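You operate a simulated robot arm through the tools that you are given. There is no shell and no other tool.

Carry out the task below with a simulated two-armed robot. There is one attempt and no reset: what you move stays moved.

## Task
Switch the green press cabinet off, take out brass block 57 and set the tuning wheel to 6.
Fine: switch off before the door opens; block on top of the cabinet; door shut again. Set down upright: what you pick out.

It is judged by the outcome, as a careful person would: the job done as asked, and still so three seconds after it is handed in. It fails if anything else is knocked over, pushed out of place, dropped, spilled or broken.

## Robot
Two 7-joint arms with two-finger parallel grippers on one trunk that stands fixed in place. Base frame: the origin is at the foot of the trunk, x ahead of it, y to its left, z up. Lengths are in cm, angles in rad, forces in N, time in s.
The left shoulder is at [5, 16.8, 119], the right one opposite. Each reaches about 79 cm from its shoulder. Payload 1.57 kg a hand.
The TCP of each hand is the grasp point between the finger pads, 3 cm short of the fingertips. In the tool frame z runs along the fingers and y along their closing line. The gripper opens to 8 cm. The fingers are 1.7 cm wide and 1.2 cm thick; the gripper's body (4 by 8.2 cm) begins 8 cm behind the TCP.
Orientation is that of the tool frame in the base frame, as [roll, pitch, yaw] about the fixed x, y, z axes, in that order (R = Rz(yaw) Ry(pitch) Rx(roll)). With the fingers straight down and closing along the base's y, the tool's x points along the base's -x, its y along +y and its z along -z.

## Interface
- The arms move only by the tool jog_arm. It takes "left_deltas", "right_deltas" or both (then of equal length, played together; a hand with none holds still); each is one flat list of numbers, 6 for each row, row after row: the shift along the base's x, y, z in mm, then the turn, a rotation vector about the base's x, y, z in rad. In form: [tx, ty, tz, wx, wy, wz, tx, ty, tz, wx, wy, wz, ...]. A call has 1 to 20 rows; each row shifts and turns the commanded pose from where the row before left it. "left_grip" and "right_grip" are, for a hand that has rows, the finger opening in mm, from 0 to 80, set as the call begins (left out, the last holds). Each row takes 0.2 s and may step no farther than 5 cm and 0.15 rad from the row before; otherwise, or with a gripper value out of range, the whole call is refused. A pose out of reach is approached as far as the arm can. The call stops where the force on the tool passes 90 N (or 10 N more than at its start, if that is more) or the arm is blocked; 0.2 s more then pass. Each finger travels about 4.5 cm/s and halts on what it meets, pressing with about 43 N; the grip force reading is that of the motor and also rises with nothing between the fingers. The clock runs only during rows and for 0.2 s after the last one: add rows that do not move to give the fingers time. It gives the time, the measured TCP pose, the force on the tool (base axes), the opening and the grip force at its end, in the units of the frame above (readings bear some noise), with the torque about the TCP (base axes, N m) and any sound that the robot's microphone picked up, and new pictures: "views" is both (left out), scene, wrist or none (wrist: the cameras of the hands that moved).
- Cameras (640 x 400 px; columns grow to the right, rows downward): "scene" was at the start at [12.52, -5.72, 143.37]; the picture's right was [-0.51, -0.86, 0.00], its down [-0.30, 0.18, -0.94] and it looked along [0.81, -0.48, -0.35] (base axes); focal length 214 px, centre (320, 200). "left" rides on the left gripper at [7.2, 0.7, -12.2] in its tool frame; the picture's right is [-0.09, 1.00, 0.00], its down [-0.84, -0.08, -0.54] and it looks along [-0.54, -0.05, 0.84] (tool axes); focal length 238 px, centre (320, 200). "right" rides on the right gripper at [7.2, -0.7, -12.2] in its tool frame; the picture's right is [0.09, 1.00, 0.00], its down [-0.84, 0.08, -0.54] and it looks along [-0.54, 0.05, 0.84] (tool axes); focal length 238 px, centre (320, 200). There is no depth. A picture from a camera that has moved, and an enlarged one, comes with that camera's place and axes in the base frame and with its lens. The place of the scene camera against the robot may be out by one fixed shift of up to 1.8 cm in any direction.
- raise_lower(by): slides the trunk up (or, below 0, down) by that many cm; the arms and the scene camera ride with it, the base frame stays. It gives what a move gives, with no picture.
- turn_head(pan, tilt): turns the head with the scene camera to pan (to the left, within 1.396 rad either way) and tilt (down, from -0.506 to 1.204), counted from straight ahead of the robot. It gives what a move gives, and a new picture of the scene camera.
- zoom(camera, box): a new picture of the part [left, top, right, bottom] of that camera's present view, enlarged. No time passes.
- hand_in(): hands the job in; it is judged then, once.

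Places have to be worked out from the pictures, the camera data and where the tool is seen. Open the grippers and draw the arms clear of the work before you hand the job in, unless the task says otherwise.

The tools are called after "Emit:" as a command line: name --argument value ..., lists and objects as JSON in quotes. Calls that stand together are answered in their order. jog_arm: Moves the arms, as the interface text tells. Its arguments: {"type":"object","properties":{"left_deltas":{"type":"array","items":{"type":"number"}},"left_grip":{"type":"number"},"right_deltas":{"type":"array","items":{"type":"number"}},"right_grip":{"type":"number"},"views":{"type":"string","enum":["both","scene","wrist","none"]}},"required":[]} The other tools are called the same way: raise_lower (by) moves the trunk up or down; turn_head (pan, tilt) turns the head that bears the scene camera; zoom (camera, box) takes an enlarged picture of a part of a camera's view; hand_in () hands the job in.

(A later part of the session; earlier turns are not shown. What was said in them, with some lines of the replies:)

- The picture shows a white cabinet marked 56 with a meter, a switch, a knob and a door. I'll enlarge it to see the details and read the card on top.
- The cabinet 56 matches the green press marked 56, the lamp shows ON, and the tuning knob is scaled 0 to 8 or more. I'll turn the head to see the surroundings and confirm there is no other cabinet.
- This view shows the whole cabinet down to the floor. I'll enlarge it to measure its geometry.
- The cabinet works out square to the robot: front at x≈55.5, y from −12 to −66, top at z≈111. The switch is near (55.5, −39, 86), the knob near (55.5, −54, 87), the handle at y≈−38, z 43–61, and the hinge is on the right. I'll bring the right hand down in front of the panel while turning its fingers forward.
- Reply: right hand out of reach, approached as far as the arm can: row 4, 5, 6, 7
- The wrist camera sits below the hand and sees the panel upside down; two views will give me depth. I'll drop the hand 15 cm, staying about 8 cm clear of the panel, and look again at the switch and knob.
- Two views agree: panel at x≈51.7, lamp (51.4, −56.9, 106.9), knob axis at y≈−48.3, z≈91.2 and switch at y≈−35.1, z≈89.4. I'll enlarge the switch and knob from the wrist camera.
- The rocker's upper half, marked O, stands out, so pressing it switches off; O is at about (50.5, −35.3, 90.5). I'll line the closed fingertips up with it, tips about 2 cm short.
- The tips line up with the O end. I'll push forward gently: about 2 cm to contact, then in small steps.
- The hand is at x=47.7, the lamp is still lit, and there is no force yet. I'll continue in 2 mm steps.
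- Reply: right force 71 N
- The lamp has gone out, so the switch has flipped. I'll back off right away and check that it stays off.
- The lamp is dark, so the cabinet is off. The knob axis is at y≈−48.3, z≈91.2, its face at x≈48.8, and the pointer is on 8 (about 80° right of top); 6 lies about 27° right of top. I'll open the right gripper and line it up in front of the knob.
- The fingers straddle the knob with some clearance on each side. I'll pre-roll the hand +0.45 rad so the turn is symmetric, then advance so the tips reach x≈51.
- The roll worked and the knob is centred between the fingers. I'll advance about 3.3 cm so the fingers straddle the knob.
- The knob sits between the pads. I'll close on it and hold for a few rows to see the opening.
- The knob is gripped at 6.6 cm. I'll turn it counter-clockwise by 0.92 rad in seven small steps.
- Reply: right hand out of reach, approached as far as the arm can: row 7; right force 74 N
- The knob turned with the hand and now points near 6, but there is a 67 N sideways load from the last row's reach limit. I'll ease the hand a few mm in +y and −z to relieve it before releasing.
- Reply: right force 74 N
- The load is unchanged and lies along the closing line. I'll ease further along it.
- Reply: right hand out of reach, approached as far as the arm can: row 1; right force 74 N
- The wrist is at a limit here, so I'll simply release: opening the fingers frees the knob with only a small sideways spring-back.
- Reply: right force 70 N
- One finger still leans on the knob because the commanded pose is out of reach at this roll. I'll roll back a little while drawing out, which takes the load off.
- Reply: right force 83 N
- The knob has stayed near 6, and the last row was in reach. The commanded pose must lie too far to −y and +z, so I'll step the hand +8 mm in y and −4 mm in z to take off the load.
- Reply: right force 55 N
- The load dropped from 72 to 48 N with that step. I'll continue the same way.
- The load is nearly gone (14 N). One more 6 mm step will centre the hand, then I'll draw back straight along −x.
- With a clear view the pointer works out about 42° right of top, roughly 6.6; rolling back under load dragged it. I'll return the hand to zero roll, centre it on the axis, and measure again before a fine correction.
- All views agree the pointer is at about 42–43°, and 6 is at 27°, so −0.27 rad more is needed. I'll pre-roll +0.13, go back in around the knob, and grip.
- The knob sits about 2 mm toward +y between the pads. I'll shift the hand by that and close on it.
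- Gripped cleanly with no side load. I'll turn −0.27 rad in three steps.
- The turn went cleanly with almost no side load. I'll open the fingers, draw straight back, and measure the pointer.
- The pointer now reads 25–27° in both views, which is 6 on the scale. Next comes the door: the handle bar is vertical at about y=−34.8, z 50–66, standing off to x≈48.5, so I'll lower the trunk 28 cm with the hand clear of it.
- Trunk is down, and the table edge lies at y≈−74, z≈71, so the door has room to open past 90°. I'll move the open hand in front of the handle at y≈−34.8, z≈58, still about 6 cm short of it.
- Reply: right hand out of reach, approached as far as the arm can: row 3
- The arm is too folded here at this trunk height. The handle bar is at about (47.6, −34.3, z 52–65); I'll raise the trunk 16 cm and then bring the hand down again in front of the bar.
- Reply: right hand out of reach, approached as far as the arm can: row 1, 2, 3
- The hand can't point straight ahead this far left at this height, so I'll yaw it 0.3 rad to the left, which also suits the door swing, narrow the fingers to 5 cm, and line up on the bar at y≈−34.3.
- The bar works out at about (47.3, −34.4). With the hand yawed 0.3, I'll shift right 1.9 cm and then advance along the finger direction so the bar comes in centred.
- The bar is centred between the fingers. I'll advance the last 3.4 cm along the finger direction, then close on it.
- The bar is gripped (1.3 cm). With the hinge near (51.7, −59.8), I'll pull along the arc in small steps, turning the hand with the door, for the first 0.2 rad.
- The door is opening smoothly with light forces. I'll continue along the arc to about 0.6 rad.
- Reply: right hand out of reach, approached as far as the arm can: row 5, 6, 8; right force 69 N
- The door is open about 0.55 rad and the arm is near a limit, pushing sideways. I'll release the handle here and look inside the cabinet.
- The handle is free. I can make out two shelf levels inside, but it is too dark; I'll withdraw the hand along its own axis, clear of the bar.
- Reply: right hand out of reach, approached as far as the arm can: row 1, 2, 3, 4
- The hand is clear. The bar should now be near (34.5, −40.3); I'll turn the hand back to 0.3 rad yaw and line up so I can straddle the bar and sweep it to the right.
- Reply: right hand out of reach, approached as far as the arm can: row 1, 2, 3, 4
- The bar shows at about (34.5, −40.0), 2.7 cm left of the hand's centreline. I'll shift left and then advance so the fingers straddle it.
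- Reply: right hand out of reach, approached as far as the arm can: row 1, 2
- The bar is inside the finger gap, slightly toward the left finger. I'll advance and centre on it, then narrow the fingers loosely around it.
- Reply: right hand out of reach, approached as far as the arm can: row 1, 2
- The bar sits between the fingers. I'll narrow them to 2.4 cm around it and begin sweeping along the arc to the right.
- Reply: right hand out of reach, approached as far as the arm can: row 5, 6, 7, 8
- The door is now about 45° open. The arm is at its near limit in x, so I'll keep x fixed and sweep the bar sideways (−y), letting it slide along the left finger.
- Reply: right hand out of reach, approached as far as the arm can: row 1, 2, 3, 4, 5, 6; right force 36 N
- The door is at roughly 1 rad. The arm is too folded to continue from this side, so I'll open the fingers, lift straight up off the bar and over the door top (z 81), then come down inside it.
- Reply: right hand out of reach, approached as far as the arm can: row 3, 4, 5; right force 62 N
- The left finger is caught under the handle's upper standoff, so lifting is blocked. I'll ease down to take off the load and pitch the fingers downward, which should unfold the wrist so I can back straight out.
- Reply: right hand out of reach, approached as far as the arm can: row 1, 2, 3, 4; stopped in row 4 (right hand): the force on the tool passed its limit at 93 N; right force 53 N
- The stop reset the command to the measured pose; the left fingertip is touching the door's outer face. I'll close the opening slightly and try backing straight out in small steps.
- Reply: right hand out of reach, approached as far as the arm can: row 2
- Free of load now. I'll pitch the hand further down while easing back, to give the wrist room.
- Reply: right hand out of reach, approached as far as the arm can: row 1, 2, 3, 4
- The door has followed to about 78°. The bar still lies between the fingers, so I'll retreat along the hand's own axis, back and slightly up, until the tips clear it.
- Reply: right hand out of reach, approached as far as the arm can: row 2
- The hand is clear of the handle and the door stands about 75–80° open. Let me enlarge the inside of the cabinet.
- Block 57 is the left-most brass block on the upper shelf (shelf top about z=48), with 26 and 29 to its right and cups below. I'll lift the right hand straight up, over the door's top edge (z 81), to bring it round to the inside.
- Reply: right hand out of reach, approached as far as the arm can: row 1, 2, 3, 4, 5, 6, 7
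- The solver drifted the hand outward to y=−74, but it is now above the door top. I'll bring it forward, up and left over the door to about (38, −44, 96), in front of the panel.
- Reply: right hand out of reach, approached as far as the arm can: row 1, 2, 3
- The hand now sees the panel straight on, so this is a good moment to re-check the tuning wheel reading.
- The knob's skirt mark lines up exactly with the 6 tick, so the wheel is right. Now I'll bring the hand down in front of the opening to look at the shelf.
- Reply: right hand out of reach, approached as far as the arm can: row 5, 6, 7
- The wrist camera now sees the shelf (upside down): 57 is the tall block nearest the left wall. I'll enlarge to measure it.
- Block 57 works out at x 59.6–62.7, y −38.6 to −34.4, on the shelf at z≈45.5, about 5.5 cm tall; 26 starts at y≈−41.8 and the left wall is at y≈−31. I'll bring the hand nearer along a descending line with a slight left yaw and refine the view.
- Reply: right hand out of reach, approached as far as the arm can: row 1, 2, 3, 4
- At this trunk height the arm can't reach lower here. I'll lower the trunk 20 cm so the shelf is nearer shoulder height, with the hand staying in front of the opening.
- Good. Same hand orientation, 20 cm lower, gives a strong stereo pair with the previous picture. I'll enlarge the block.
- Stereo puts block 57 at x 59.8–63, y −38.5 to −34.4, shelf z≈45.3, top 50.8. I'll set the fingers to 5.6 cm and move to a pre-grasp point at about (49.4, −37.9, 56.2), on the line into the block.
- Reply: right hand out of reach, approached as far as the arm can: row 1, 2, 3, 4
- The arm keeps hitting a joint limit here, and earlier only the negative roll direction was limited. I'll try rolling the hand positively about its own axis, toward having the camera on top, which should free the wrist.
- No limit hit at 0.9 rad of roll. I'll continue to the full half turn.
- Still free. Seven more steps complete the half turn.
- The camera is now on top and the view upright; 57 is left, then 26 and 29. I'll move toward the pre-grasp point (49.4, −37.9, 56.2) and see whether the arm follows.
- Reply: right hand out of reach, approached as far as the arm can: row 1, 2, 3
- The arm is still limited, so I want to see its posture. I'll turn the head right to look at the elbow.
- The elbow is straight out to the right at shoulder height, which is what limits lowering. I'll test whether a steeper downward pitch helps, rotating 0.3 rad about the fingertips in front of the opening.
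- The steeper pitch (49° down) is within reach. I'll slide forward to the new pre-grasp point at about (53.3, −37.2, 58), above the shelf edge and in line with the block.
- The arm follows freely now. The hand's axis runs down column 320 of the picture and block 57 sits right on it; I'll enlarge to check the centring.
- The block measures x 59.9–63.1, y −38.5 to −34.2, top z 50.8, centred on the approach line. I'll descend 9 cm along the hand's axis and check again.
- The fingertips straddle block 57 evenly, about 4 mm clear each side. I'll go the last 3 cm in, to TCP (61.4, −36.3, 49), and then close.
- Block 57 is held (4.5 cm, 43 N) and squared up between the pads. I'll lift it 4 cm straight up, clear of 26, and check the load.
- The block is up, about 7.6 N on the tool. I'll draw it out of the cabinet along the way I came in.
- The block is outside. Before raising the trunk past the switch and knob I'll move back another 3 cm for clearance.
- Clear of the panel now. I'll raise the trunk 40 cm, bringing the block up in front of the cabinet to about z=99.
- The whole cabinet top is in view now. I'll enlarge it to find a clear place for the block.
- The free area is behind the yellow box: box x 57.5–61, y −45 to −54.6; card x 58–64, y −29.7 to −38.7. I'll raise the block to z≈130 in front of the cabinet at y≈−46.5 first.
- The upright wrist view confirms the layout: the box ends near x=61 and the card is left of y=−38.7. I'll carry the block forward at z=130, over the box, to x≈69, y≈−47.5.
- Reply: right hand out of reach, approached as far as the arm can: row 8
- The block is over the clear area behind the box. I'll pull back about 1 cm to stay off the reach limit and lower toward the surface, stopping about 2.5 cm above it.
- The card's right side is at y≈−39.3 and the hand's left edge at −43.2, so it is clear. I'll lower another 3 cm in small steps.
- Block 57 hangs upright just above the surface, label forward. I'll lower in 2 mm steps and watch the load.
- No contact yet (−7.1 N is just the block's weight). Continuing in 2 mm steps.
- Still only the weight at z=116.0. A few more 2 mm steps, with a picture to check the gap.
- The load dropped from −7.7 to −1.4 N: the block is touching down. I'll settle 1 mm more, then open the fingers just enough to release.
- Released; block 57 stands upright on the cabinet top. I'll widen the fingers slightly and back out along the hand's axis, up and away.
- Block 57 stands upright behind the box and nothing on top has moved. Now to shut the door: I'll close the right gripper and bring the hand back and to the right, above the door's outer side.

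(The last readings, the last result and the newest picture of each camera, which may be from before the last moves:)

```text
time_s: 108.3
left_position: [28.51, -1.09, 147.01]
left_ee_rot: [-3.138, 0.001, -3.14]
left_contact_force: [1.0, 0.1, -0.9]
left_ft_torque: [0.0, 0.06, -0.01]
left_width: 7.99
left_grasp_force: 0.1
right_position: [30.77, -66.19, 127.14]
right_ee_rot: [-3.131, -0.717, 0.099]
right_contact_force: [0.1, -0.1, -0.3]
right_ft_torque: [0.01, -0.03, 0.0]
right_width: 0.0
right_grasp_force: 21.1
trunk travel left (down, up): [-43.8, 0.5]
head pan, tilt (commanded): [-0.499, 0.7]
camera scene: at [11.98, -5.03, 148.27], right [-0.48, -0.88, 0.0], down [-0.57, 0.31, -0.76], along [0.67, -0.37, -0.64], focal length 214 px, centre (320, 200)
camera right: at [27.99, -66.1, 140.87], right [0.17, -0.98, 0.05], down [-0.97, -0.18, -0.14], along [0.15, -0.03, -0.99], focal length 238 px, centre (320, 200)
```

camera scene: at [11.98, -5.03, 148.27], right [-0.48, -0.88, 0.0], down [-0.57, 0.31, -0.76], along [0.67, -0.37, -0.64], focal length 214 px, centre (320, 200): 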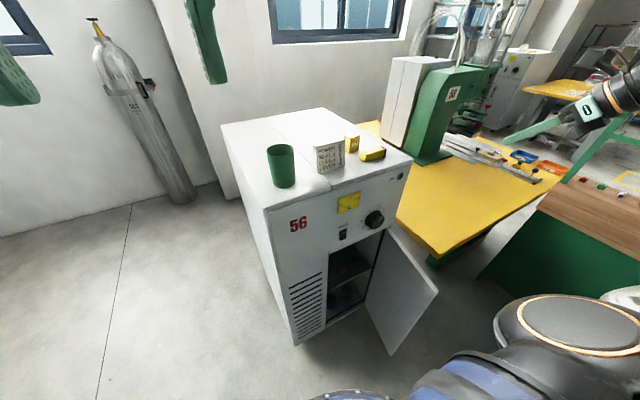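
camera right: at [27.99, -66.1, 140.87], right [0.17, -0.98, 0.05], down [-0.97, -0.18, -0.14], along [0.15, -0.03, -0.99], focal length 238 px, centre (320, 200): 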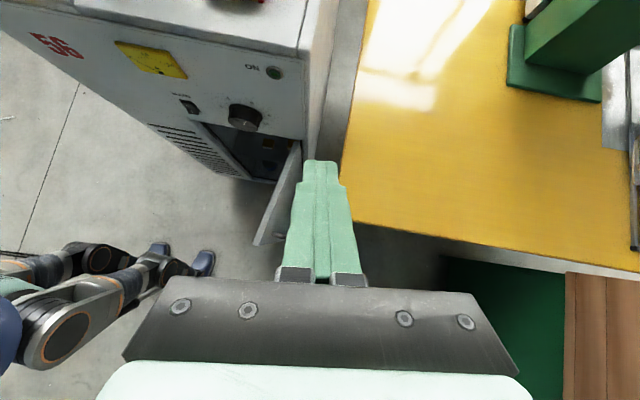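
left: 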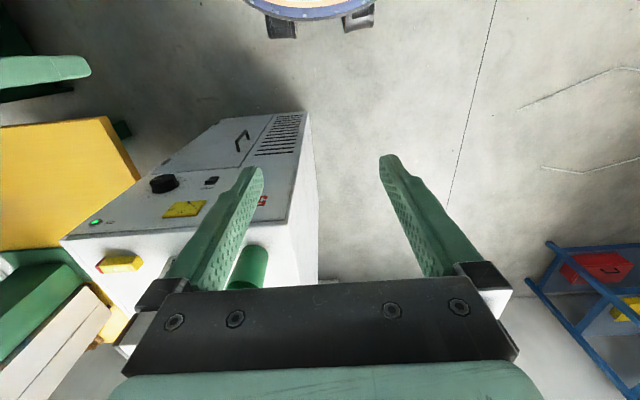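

From above, the door hangs left of the hand and the table edge is at y≈−75 to −77, so there is a free lane between them. I'll lower the trunk 24 cm.

Emit:
raise_lower --by -24

Emit:
jog_arm --right_deltas '[-5, 5, -30, 0, 0, 0, -5, 5, -30, 0, 0, 0, 0, 5, -30, 0, 0, 0, 0, 5, -30, 0, 0, 0, 0, 0, -30, 0, 0, 0, 0, 0, -30, 0, 0, 0, 0, 0, -30, 0, 0, 0, 0, 0, -30, 0, 0, 0, 0, 0, 0, 0, 0, 0]'

```text
time_s: 110.8
left_position: [28.47, -1.08, 123.01]
left_ee_rot: [-3.138, 0.002, 3.141]
left_contact_force: [-1.5, -0.2, -0.4]
left_ft_torque: [0.0, 0.01, -0.02]
left_width: 8.01
left_grasp_force: 0.0
right_position: [30.7, -66.17, 103.15]
right_ee_rot: [-3.131, -0.721, 0.1]
right_contact_force: [-0.9, 0.3, -0.5]
right_ft_torque: [-0.04, -0.03, 0.0]
right_width: 0.0
right_grasp_force: 21.4
trunk travel left (down, up): [-19.8, 24.5]
head pan, tilt (commanded): [-0.499, 0.7]
```

```text
time_s: 112.8
left_position: [28.28, -1.09, 122.98]
left_ee_rot: [-3.14, 0.003, -3.14]
left_contact_force: [0.5, 0.1, 0.0]
left_ft_torque: [0.02, 0.02, -0.02]
left_width: 8.0
left_grasp_force: 0.0
right_position: [29.66, -64.11, 79.13]
right_ee_rot: [-3.131, -0.717, 0.098]
right_contact_force: [-0.1, 0.3, 0.3]
right_ft_torque: [-0.04, -0.03, 0.01]
right_width: 0.0
right_grasp_force: 21.4
trunk travel left (down, up): [-19.8, 24.5]
head pan, tilt (commanded): [-0.499, 0.7]
camera scene: at [11.97, -5.05, 124.28], right [-0.48, -0.88, 0.0], down [-0.57, 0.31, -0.76], along [0.67, -0.37, -0.64], focal length 214 px, centre (320, 200)
camera right: at [26.97, -64.0, 92.94], right [0.17, -0.98, 0.05], down [-0.97, -0.18, -0.14], along [0.15, -0.03, -0.99], focal length 238 px, centre (320, 200)
```

scene: 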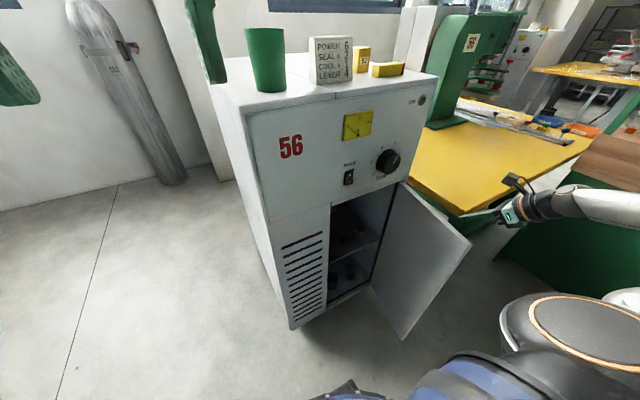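
right: 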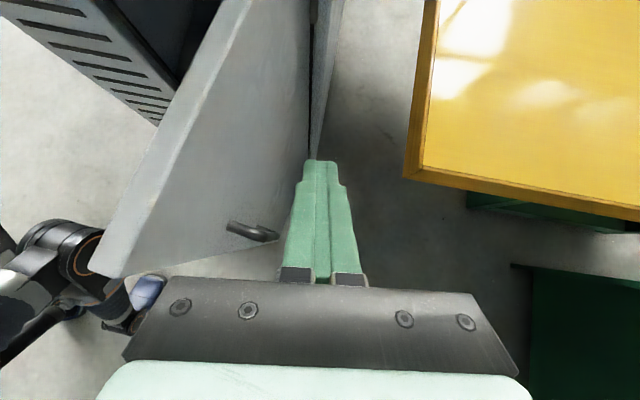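

The hand is on the door's outer side, above the handle's height range. I'll lower to z≈74 and move left until just short of the door face.

Emit:
jog_arm --right_deltas '[0, 0, -25, 0, 0, 0, 0, 0, -25, 0, 0, 0, -3, 20, 0, 0, 0, 0, -3, 20, 0, 0, 0, 0, 0, 20, 0, 0, 0, 0, 0, 0, 0, 0, 0, 0]'

```text
time_s: 114.2
left_position: [28.5, -1.13, 123.08]
left_ee_rot: [-3.139, 0.003, -3.14]
left_contact_force: [-0.7, 0.6, 0.1]
left_ft_torque: [0.02, -0.03, -0.02]
left_width: 7.98
left_grasp_force: 0.0
right_position: [28.92, -58.29, 74.18]
right_ee_rot: [-3.134, -0.719, 0.1]
right_contact_force: [-1.1, -0.6, 0.2]
right_ft_torque: [-0.02, 0.02, 0.0]
right_width: 0.01
right_grasp_force: 21.4
trunk travel left (down, up): [-19.8, 24.5]
head pan, tilt (commanded): [-0.499, 0.7]
camera scene: at [11.97, -5.04, 124.28], right [-0.48, -0.88, 0.0], down [-0.57, 0.31, -0.76], along [0.67, -0.37, -0.64], focal length 214 px, centre (320, 200)
camera right: at [26.26, -58.05, 88.04], right [0.17, -0.98, 0.05], down [-0.97, -0.18, -0.14], along [0.15, -0.03, -0.99], focal length 238 px, centre (320, 200)
```

scene: 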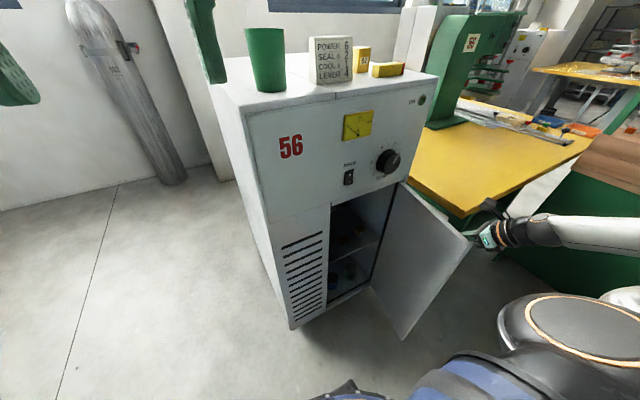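
right: 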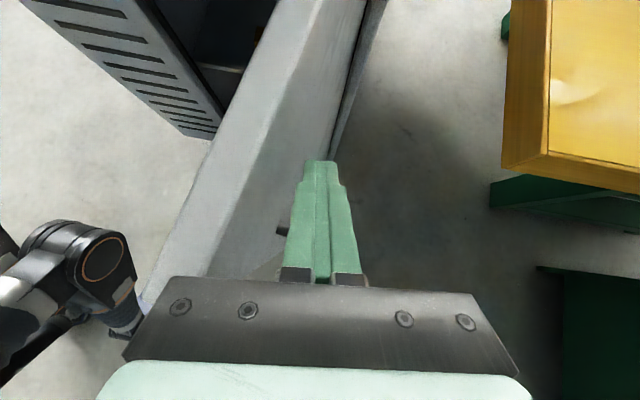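

The fingers are just right of the door. I'll begin pushing the door closed along the arc, in small steps up to about 0.9 rad.

Emit:
jog_arm --right_deltas '[0, 12, 0, 0, 0, 0, 0, 12, 0, 0, 0, 0, 3.5, 15, 0, 0, 0, 0, 3.5, 15, 0, 0, 0, 0, 5.5, 14.8, 0, 0, 0, 0, 5.5, 14.8, 0, 0, 0, 0, 7.7, 14.2, 0, 0, 0, 0, 7.7, 14.2, 0, 0, 0, 0, 0, 0, 0, 0, 0, 0]'

```text
time_s: 116.2
left_position: [28.38, -1.08, 122.94]
left_ee_rot: [3.141, 0.004, -3.141]
left_contact_force: [0.0, 0.2, -1.1]
left_ft_torque: [0.0, -0.01, -0.02]
left_width: 7.99
left_grasp_force: 0.0
right_position: [32.46, -46.98, 73.92]
right_ee_rot: [-3.13, -0.719, 0.1]
right_contact_force: [0.0, 0.4, -0.9]
right_ft_torque: [0.0, 0.03, 0.01]
right_width: 0.01
right_grasp_force: 21.6
trunk travel left (down, up): [-19.8, 24.5]
head pan, tilt (commanded): [-0.499, 0.7]
camera scene: at [11.97, -5.04, 124.28], right [-0.48, -0.88, 0.0], down [-0.57, 0.31, -0.76], along [0.67, -0.37, -0.64], focal length 214 px, centre (320, 200)
camera right: at [29.81, -46.91, 87.87], right [0.17, -0.98, 0.05], down [-0.97, -0.18, -0.14], along [0.15, -0.03, -0.99], focal length 238 px, centre (320, 200)
```

scene: 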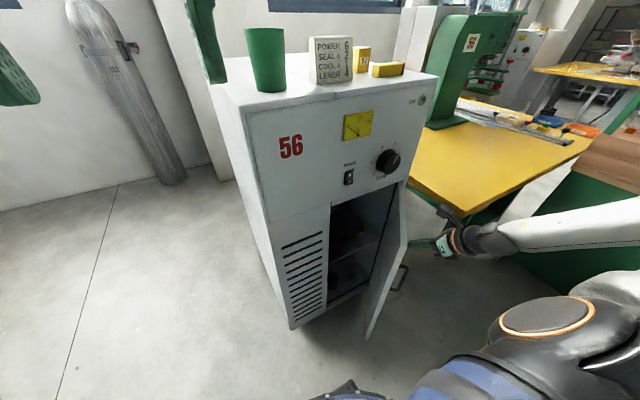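
right: 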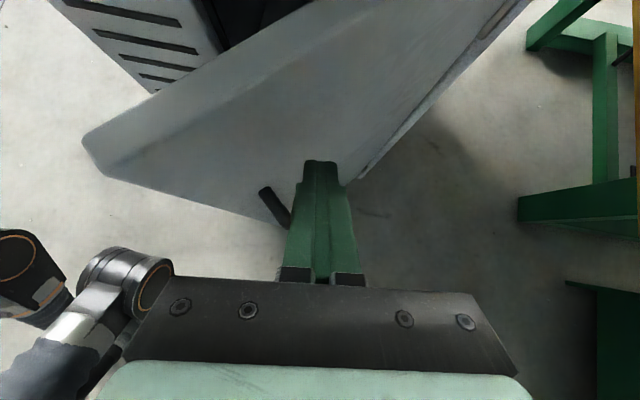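

The door follows easily. I'll keep pushing along the arc toward about 0.3 rad.

Emit:
jog_arm --right_deltas '[9.5, 13, 0, 0, 0, 0, 9.5, 13, 0, 0, 0, 0, 11.5, 11.7, 0, 0, 0, 0, 11.5, 11.7, 0, 0, 0, 0, 13.5, 10, 0, 0, 0, 0, 13.5, 10, 0, 0, 0, 0, 14.5, 6, 0, 0, 0, 0, 14.5, 6, 0, 0, 0, 0, 0, 0, 0, 0, 0, 0]'

```text
time_s: 118.2
left_position: [28.54, -1.11, 122.9]
left_ee_rot: [-3.138, 0.0, -3.139]
left_contact_force: [0.2, 0.2, 0.1]
left_ft_torque: [-0.01, 0.01, 0.01]
left_width: 7.99
left_grasp_force: 0.0
right_position: [42.18, -38.81, 73.79]
right_ee_rot: [-3.13, -0.719, 0.1]
right_contact_force: [-0.2, -0.2, -0.4]
right_ft_torque: [-0.03, 0.01, 0.02]
right_width: 0.0
right_grasp_force: 20.9
trunk travel left (down, up): [-19.8, 24.5]
head pan, tilt (commanded): [-0.499, 0.7]
camera scene: at [11.97, -5.04, 124.28], right [-0.48, -0.88, 0.0], down [-0.57, 0.31, -0.76], along [0.67, -0.37, -0.64], focal length 214 px, centre (320, 200)
camera right: at [39.54, -38.77, 87.69], right [0.17, -0.98, 0.05], down [-0.97, -0.18, -0.14], along [0.15, -0.03, -0.99], focal length 238 px, centre (320, 200)
```

scene: 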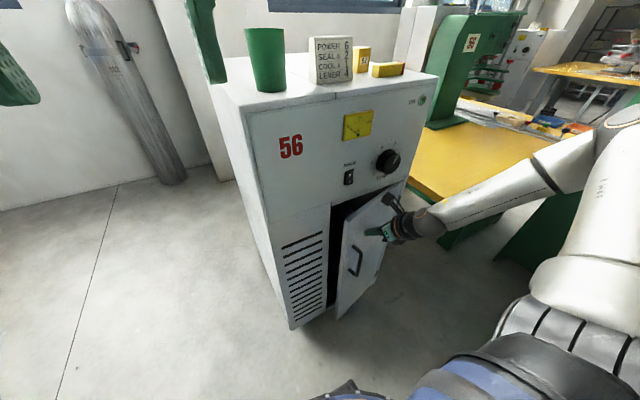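
right: 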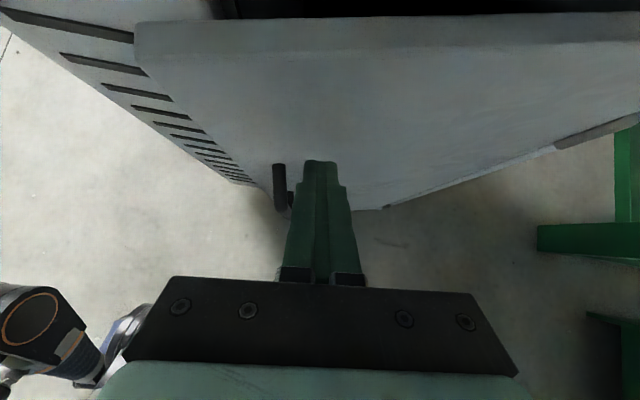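

The door is nearly shut (about 0.25 rad left). To keep the camera on the hand well away from the switch for the final push, I'll shift right to y≈−41.5 and lower to z≈68.

Emit:
jog_arm --right_deltas '[-8, -14, -20, 0, 0, 0, 0, -14, -20, 0, 0, 0, 0, 0, -18, 0, 0, 0, 0, 0, 0, 0, 0, 0]'

```text
time_s: 119.2
left_position: [28.5, -1.06, 122.97]
left_ee_rot: [-3.14, 0.002, -3.14]
left_contact_force: [0.6, -0.4, 0.3]
left_ft_torque: [-0.02, -0.01, 0.0]
left_width: 8.0
left_grasp_force: 0.0
right_position: [41.64, -41.73, 68.15]
right_ee_rot: [-3.131, -0.719, 0.101]
right_contact_force: [0.1, -0.2, -0.6]
right_ft_torque: [-0.01, 0.02, -0.02]
right_width: 0.01
right_grasp_force: 21.8
trunk travel left (down, up): [-19.8, 24.5]
head pan, tilt (commanded): [-0.499, 0.7]
camera scene: at [11.97, -5.05, 124.28], right [-0.48, -0.88, 0.0], down [-0.57, 0.31, -0.76], along [0.67, -0.37, -0.64], focal length 214 px, centre (320, 200)
camera right: at [38.93, -41.67, 81.93], right [0.17, -0.98, 0.05], down [-0.97, -0.18, -0.14], along [0.15, -0.03, -0.99], focal length 238 px, centre (320, 200)
```

scene: 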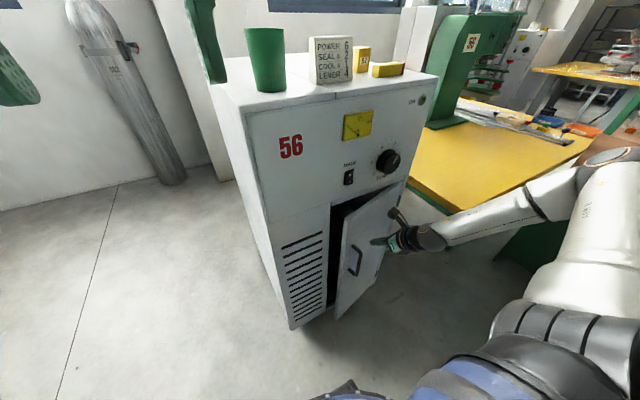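
right: 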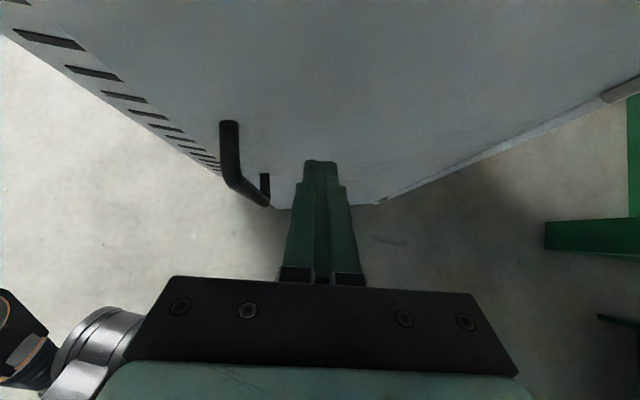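

The fingers are right of the handle and in line with the door face. I'll push straight forward to close it.

Emit:
jog_arm --right_deltas '[10, 0, 0, 0, 0, 0, 10, 0, 0, 0, 0, 0, 10, 0, 0, 0, 0, 0, 10, 0, 0, 0, 0, 0, 10, 0, 0, 0, 0, 0, 10, 0, 0, 0, 0, 0, 0, 0, 0, 0, 0, 0]'

```text
time_s: 120.8
left_position: [28.33, -1.18, 123.1]
left_ee_rot: [-3.139, 0.003, -3.139]
left_contact_force: [0.0, 0.1, 0.3]
left_ft_torque: [-0.01, -0.01, 0.01]
left_width: 8.01
left_grasp_force: 0.1
right_position: [47.38, -41.69, 68.17]
right_ee_rot: [-3.13, -0.72, 0.1]
right_contact_force: [0.1, 0.6, -0.1]
right_ft_torque: [-0.02, 0.02, 0.02]
right_width: 0.0
right_grasp_force: 21.4
trunk travel left (down, up): [-19.8, 24.5]
head pan, tilt (commanded): [-0.499, 0.7]
camera scene: at [11.97, -5.05, 124.28], right [-0.48, -0.88, 0.0], down [-0.57, 0.31, -0.76], along [0.67, -0.37, -0.64], focal length 214 px, centre (320, 200)
camera right: at [44.82, -41.6, 82.01], right [0.17, -0.98, 0.05], down [-0.97, -0.18, -0.14], along [0.15, -0.03, -0.99], focal length 238 px, centre (320, 200)
```

scene: 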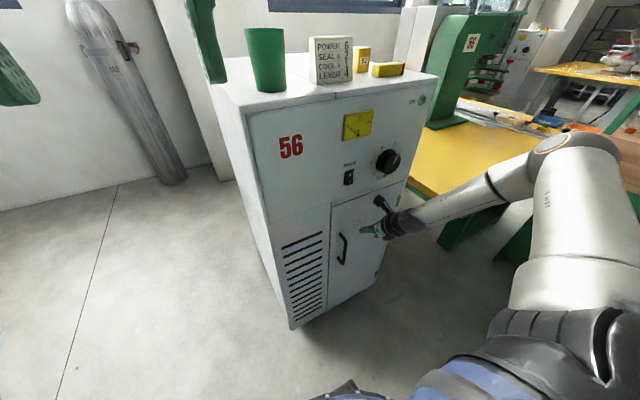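
right: 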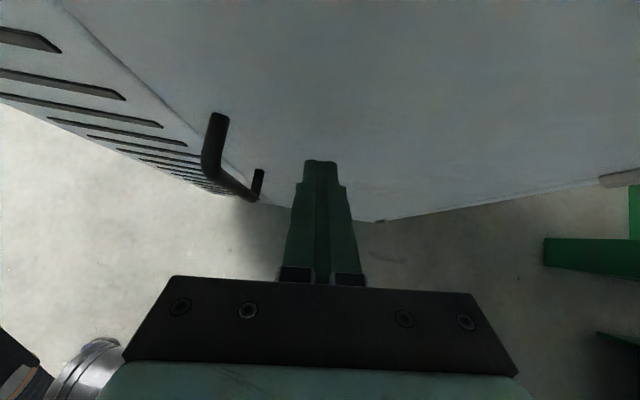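

The door is almost flush. I'll press forward in 2–3 mm steps until it meets its stop.

Emit:
jog_arm --right_deltas '[4, 0, 0, 0, 0, 0, 3, 0, 0, 0, 0, 0, 3, 0, 0, 0, 0, 0, 3, 0, 0, 0, 0, 0, 3, 0, 0, 0, 0, 0, 0, 0, 0, 0, 0, 0]'

Emit:
zoom --camera "scene" --box '[300, 170, 420, 310]'

```text
time_s: 122.2
left_position: [28.48, -1.11, 123.09]
left_ee_rot: [3.142, 0.002, -3.14]
left_contact_force: [-0.2, 0.5, 0.3]
left_ft_torque: [0.0, 0.0, 0.01]
left_width: 7.99
left_grasp_force: 0.1
right_position: [49.1, -41.7, 68.23]
right_ee_rot: [-3.131, -0.72, 0.099]
right_contact_force: [-0.2, 0.3, 0.0]
right_ft_torque: [-0.02, 0.0, -0.04]
right_width: 0.0
right_grasp_force: 21.4
trunk travel left (down, up): [-19.8, 24.5]
head pan, tilt (commanded): [-0.499, 0.7]
camera scene: at [11.97, -5.05, 124.28], right [-0.48, -0.88, 0.0], down [-0.57, 0.31, -0.76], along [0.67, -0.37, -0.64], focal length 214 px, centre (320, 200)
camera right: at [46.44, -41.62, 82.01], right [0.17, -0.98, 0.05], down [-0.97, -0.18, -0.14], along [0.15, -0.03, -0.99], focal length 238 px, centre (320, 200)
```

scene: 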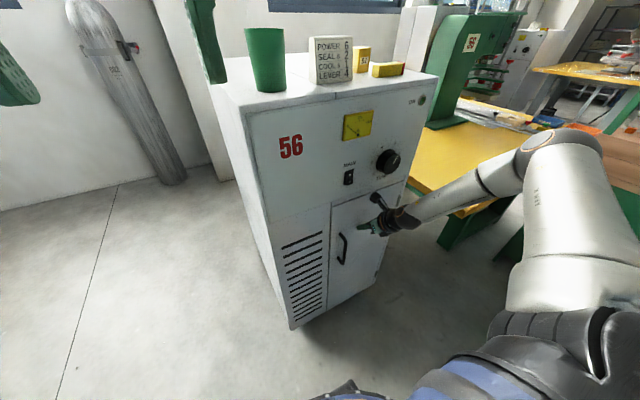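
right: 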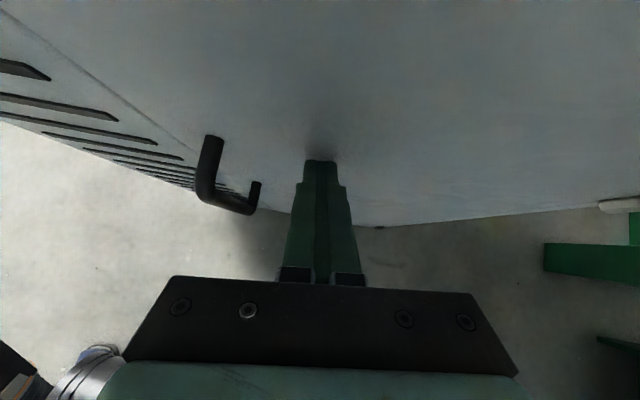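

```text
2.86 times, centred on (360, 240) of scene
camera zoom: at [11.97, -5.05, 124.28], right [-0.48, -0.88, 0.0], down [-0.57, 0.31, -0.76], along [0.67, -0.37, -0.64], focal length 613 px, centre (206, 86)
```

zoom: 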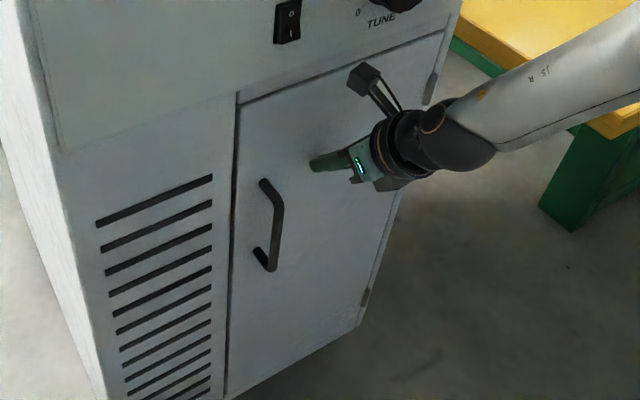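

The door looks flush but I feel no stop yet. A few more small steps until there is a definite push back.

Emit:
jog_arm --right_deltas '[3, 0, 0, 0, 0, 0, 3, 0, 0, 0, 0, 0, 2, 0, 0, 0, 0, 0, 0, 0, 0, 0, 0, 0]' --views "wrist"

```text
time_s: 123.2
left_position: [28.14, -0.95, 123.25]
left_ee_rot: [-3.138, 0.009, -3.139]
left_contact_force: [0.1, 0.1, -0.4]
left_ft_torque: [-0.01, -0.02, -0.04]
left_width: 8.04
left_grasp_force: 0.0
right_position: [49.21, -41.65, 68.05]
right_ee_rot: [-3.131, -0.711, 0.097]
right_contact_force: [-50.8, -4.7, 23.1]
right_ft_torque: [0.06, 0.27, -0.22]
right_width: 0.0
right_grasp_force: 21.7
trunk travel left (down, up): [-19.8, 24.5]
head pan, tilt (commanded): [-0.499, 0.7]
camera right: at [46.65, -41.6, 82.02], right [0.17, -0.98, 0.05], down [-0.97, -0.18, -0.14], along [0.14, -0.03, -0.99], focal length 238 px, centre (320, 200)
```

right: 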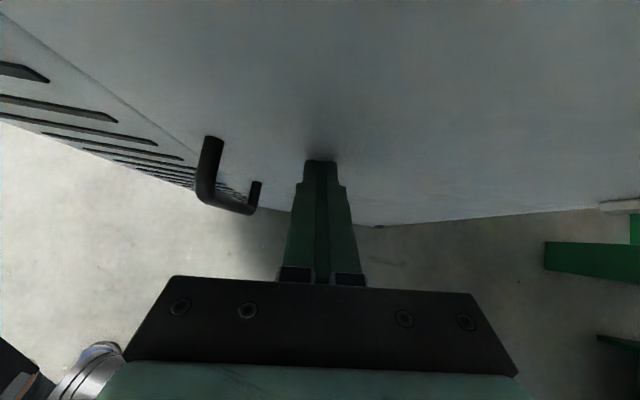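

The door is firmly against its stop (51 N). I'll back straight off and check that it stays shut.

Emit:
jog_arm --right_deltas '[-8, 0, 0, 0, 0, 0, -12, 0, 0, 0, 0, 0, -25, 0, 0, 0, 0, 0, -30, 0, 0, 0, 0, 0, -30, -5, 10, 0, 0, 0, 0, 0, 0, 0, 0, 0]'

Emit:
zoom --camera "scene" --box '[300, 130, 420, 310]'

```text
time_s: 124.6
left_position: [28.4, -1.14, 123.06]
left_ee_rot: [-3.139, 0.003, -3.138]
left_contact_force: [-0.4, -0.1, -0.2]
left_ft_torque: [0.0, -0.02, 0.0]
left_width: 7.99
left_grasp_force: 0.0
right_position: [39.2, -41.9, 69.11]
right_ee_rot: [-3.132, -0.72, 0.1]
right_contact_force: [0.4, -0.6, -0.3]
right_ft_torque: [0.01, 0.01, 0.0]
right_width: 0.01
right_grasp_force: 21.1
trunk travel left (down, up): [-19.8, 24.5]
head pan, tilt (commanded): [-0.499, 0.7]
camera scene: at [11.95, -5.05, 124.28], right [-0.48, -0.88, 0.0], down [-0.57, 0.31, -0.77], along [0.67, -0.37, -0.64], focal length 214 px, centre (320, 200)
camera right: at [36.63, -41.81, 83.04], right [0.17, -0.98, 0.05], down [-0.97, -0.18, -0.14], along [0.15, -0.03, -0.99], focal length 238 px, centre (320, 200)
```

scene: 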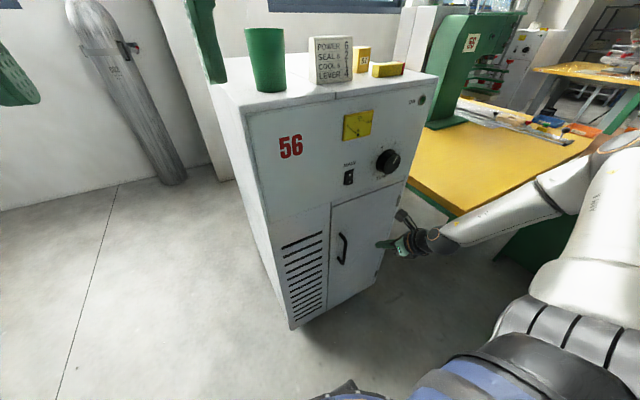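
right: 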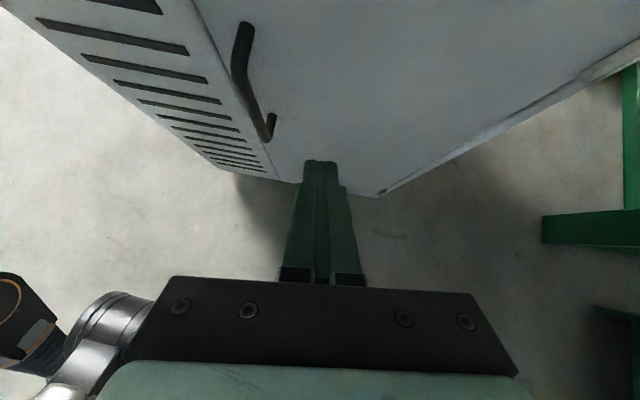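

```text
2.22 times, centred on (360, 220) of scene
camera zoom: at [11.95, -5.05, 124.28], right [-0.48, -0.88, 0.0], down [-0.57, 0.31, -0.77], along [0.67, -0.37, -0.64], focal length 477 px, centre (231, 156)
```

zoom: 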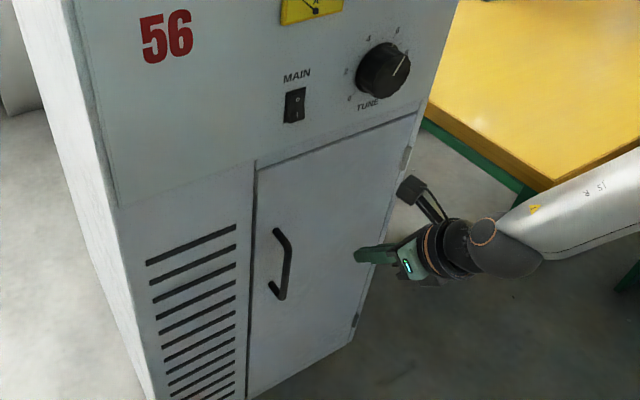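

The door is shut and stays so. I'll open the gripper and draw the right arm well clear, then check everything once more.

Emit:
jog_arm --right_deltas '[-20, -20, 10, 0, 0, 0, -20, -25, 20, 0, 0, 0, -10, -30, 30, 0, 0, 0, 0, -30, 35, 0, 0, 0, 0, -30, 35, 0, 0, 0, 0, 0, 0, 0, 0, 0, 0, 0, 0, 0, 0, 0]' --right_grip 80

Emit:
raise_lower --by 15

Emit:
turn_head --pan -0.45 --tilt 0.65

Emit:
zoom --camera "scene" --box '[220, 80, 440, 220]'

Emit:
zoom --camera "scene" --box '[260, 170, 440, 340]'

```text
time_s: 126.2
left_position: [28.41, -1.11, 123.04]
left_ee_rot: [-3.141, 0.001, -3.138]
left_contact_force: [1.0, 0.8, 0.1]
left_ft_torque: [-0.01, 0.06, 0.02]
left_width: 8.02
left_grasp_force: 0.0
right_position: [34.33, -55.45, 82.17]
right_ee_rot: [-3.131, -0.716, 0.099]
right_contact_force: [0.3, -0.1, -0.2]
right_ft_torque: [0.0, 0.01, -0.03]
right_width: 8.01
right_grasp_force: 0.0
trunk travel left (down, up): [-19.8, 24.5]
head pan, tilt (commanded): [-0.499, 0.7]
camera scene: at [11.97, -5.05, 124.28], right [-0.48, -0.88, 0.0], down [-0.57, 0.31, -0.76], along [0.67, -0.37, -0.64], focal length 214 px, centre (320, 200)
camera right: at [31.7, -55.43, 96.06], right [0.17, -0.98, 0.05], down [-0.97, -0.18, -0.14], along [0.15, -0.03, -0.99], focal length 238 px, centre (320, 200)
```

scene: 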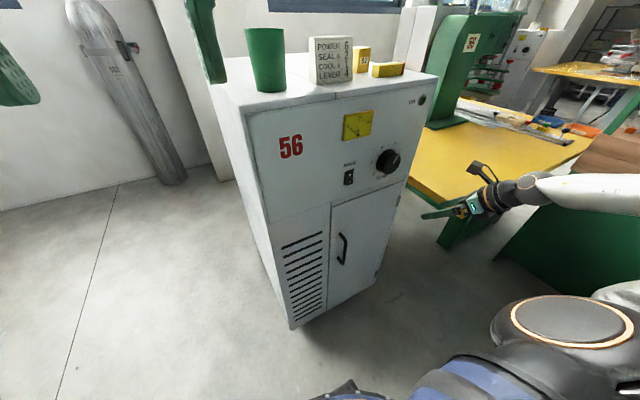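
right: 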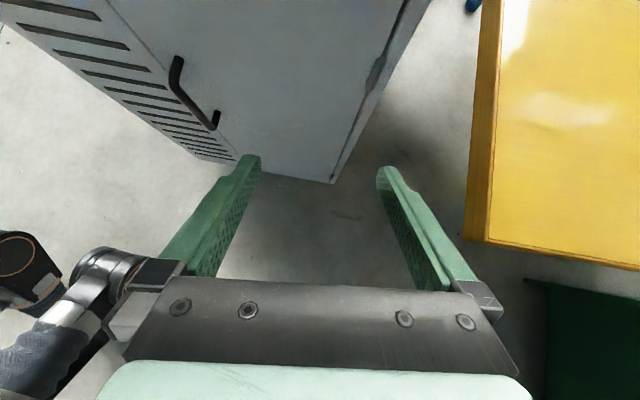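

```text
time_s: 128.0
left_position: [28.38, -1.12, 138.02]
left_ee_rot: [-3.14, 0.003, -3.141]
left_contact_force: [0.0, -0.8, 0.1]
left_ft_torque: [0.02, 0.02, 0.01]
left_width: 8.01
left_grasp_force: 0.1
right_position: [34.46, -55.48, 97.16]
right_ee_rot: [-3.129, -0.716, 0.099]
right_contact_force: [0.0, -0.2, -0.2]
right_ft_torque: [0.03, -0.02, 0.0]
right_width: 7.97
right_grasp_force: 0.0
trunk travel left (down, up): [-34.8, 9.5]
head pan, tilt (commanded): [-0.499, 0.7]
```

```text
time_s: 128.6
left_position: [28.53, -1.07, 137.99]
left_ee_rot: [-3.139, 0.002, -3.141]
left_contact_force: [-0.4, 0.8, -0.5]
left_ft_torque: [0.01, 0.05, 0.0]
left_width: 7.99
left_grasp_force: 0.1
right_position: [34.35, -55.67, 97.2]
right_ee_rot: [-3.131, -0.718, 0.1]
right_contact_force: [0.6, -0.6, 0.0]
right_ft_torque: [0.02, 0.02, 0.01]
right_width: 8.0
right_grasp_force: 0.0
trunk travel left (down, up): [-34.8, 9.5]
head pan, tilt (commanded): [-0.45, 0.649]
camera scene: at [12.32, -4.76, 139.71], right [-0.44, -0.9, 0.0], down [-0.54, 0.26, -0.8], along [0.72, -0.35, -0.6], focal length 214 px, centre (320, 200)
```

scene: 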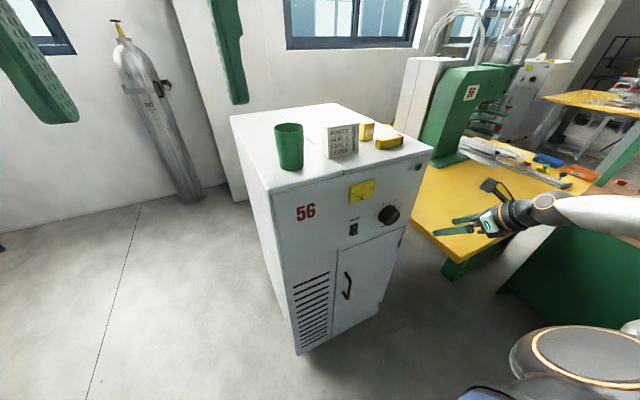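

```text
2.86 times, centred on (330, 150) of scene
camera zoom: at [12.32, -4.76, 139.71], right [-0.44, -0.9, 0.0], down [-0.54, 0.26, -0.8], along [0.72, -0.35, -0.6], focal length 613 px, centre (291, 343)
```

zoom: 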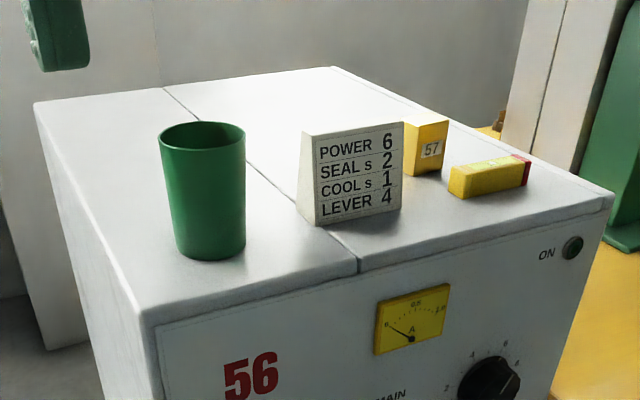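

```text
2.35 times, centred on (350, 255) of scene
camera zoom: at [12.32, -4.76, 139.71], right [-0.44, -0.9, 0.0], down [-0.54, 0.26, -0.8], along [0.72, -0.35, -0.6], focal length 505 px, centre (249, 71)
```

zoom: 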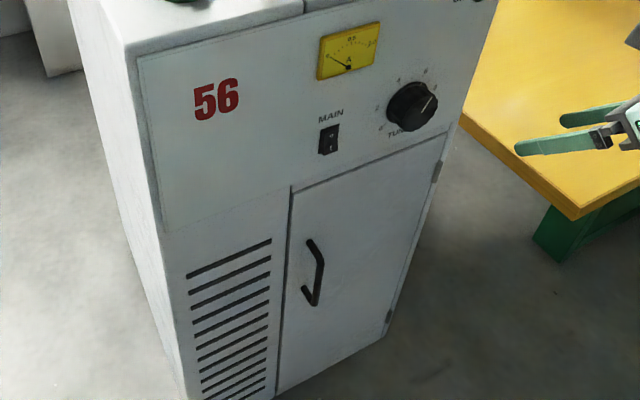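

The lamp is dark, the door is flush, and block 57 stands upright on top with the other things unmoved. One last close look at the wheel, switch and door edge.

Emit:
zoom --camera "scene" --box '[340, 180, 420, 245]'

Emit:
zoom --camera "scene" --box '[320, 220, 420, 340]'

```text
6.15 times, centred on (380, 212) of scene
camera zoom: at [12.32, -4.76, 139.71], right [-0.44, -0.9, 0.0], down [-0.54, 0.26, -0.8], along [0.72, -0.35, -0.6], focal length 1320 px, centre (-49, 123)
```

zoom: 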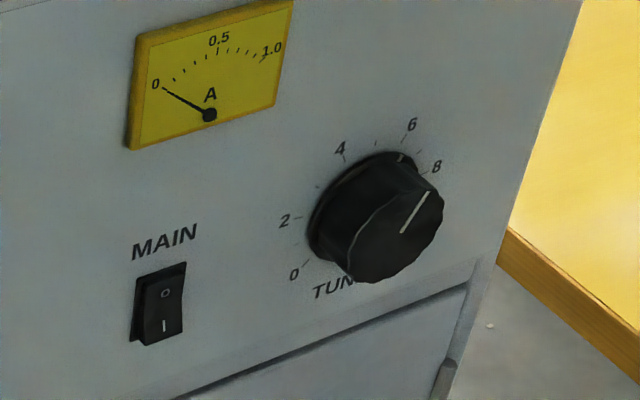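

```text
3.33 times, centred on (370, 280) of scene
camera zoom: at [12.32, -4.76, 139.71], right [-0.44, -0.9, 0.0], down [-0.54, 0.26, -0.8], along [0.72, -0.35, -0.6], focal length 715 px, centre (153, -67)
```

zoom: 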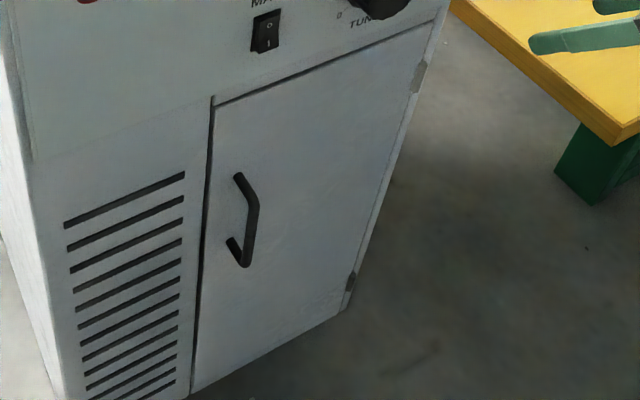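

The rocker is on O and the lamp is off. The wheel's mark is at 6, the door is shut, block 57 is upright on top, and both grippers are open and clear. I'm handing the job in.

Emit:
hand_in

```text
The job is handed in.
```

The job is done and handed in.

- **Switch:** I switched the cabinet off first, before the door was opened, and the ON lamp went out. The rocker rests on O.
- **Tuning wheel:** It is set to 6. The first turn slipped back to about 6.6, so I turned it again. A later straight-on view showed the mark lined up with the 6 tick.
- **Block 57:** It was taken from the upper shelf and stands upright on top of the cabinet, behind the small yellow box. Blocks 26 and 29 stayed on the shelf.
- **Door:** It is shut. I pressed it against its stop, and it stayed flush after I let go.

The cup, card and yellow box on top were not moved, and I saw nothing knocked over or dropped. Both grippers are open, and the arms are clear of the cabinet.
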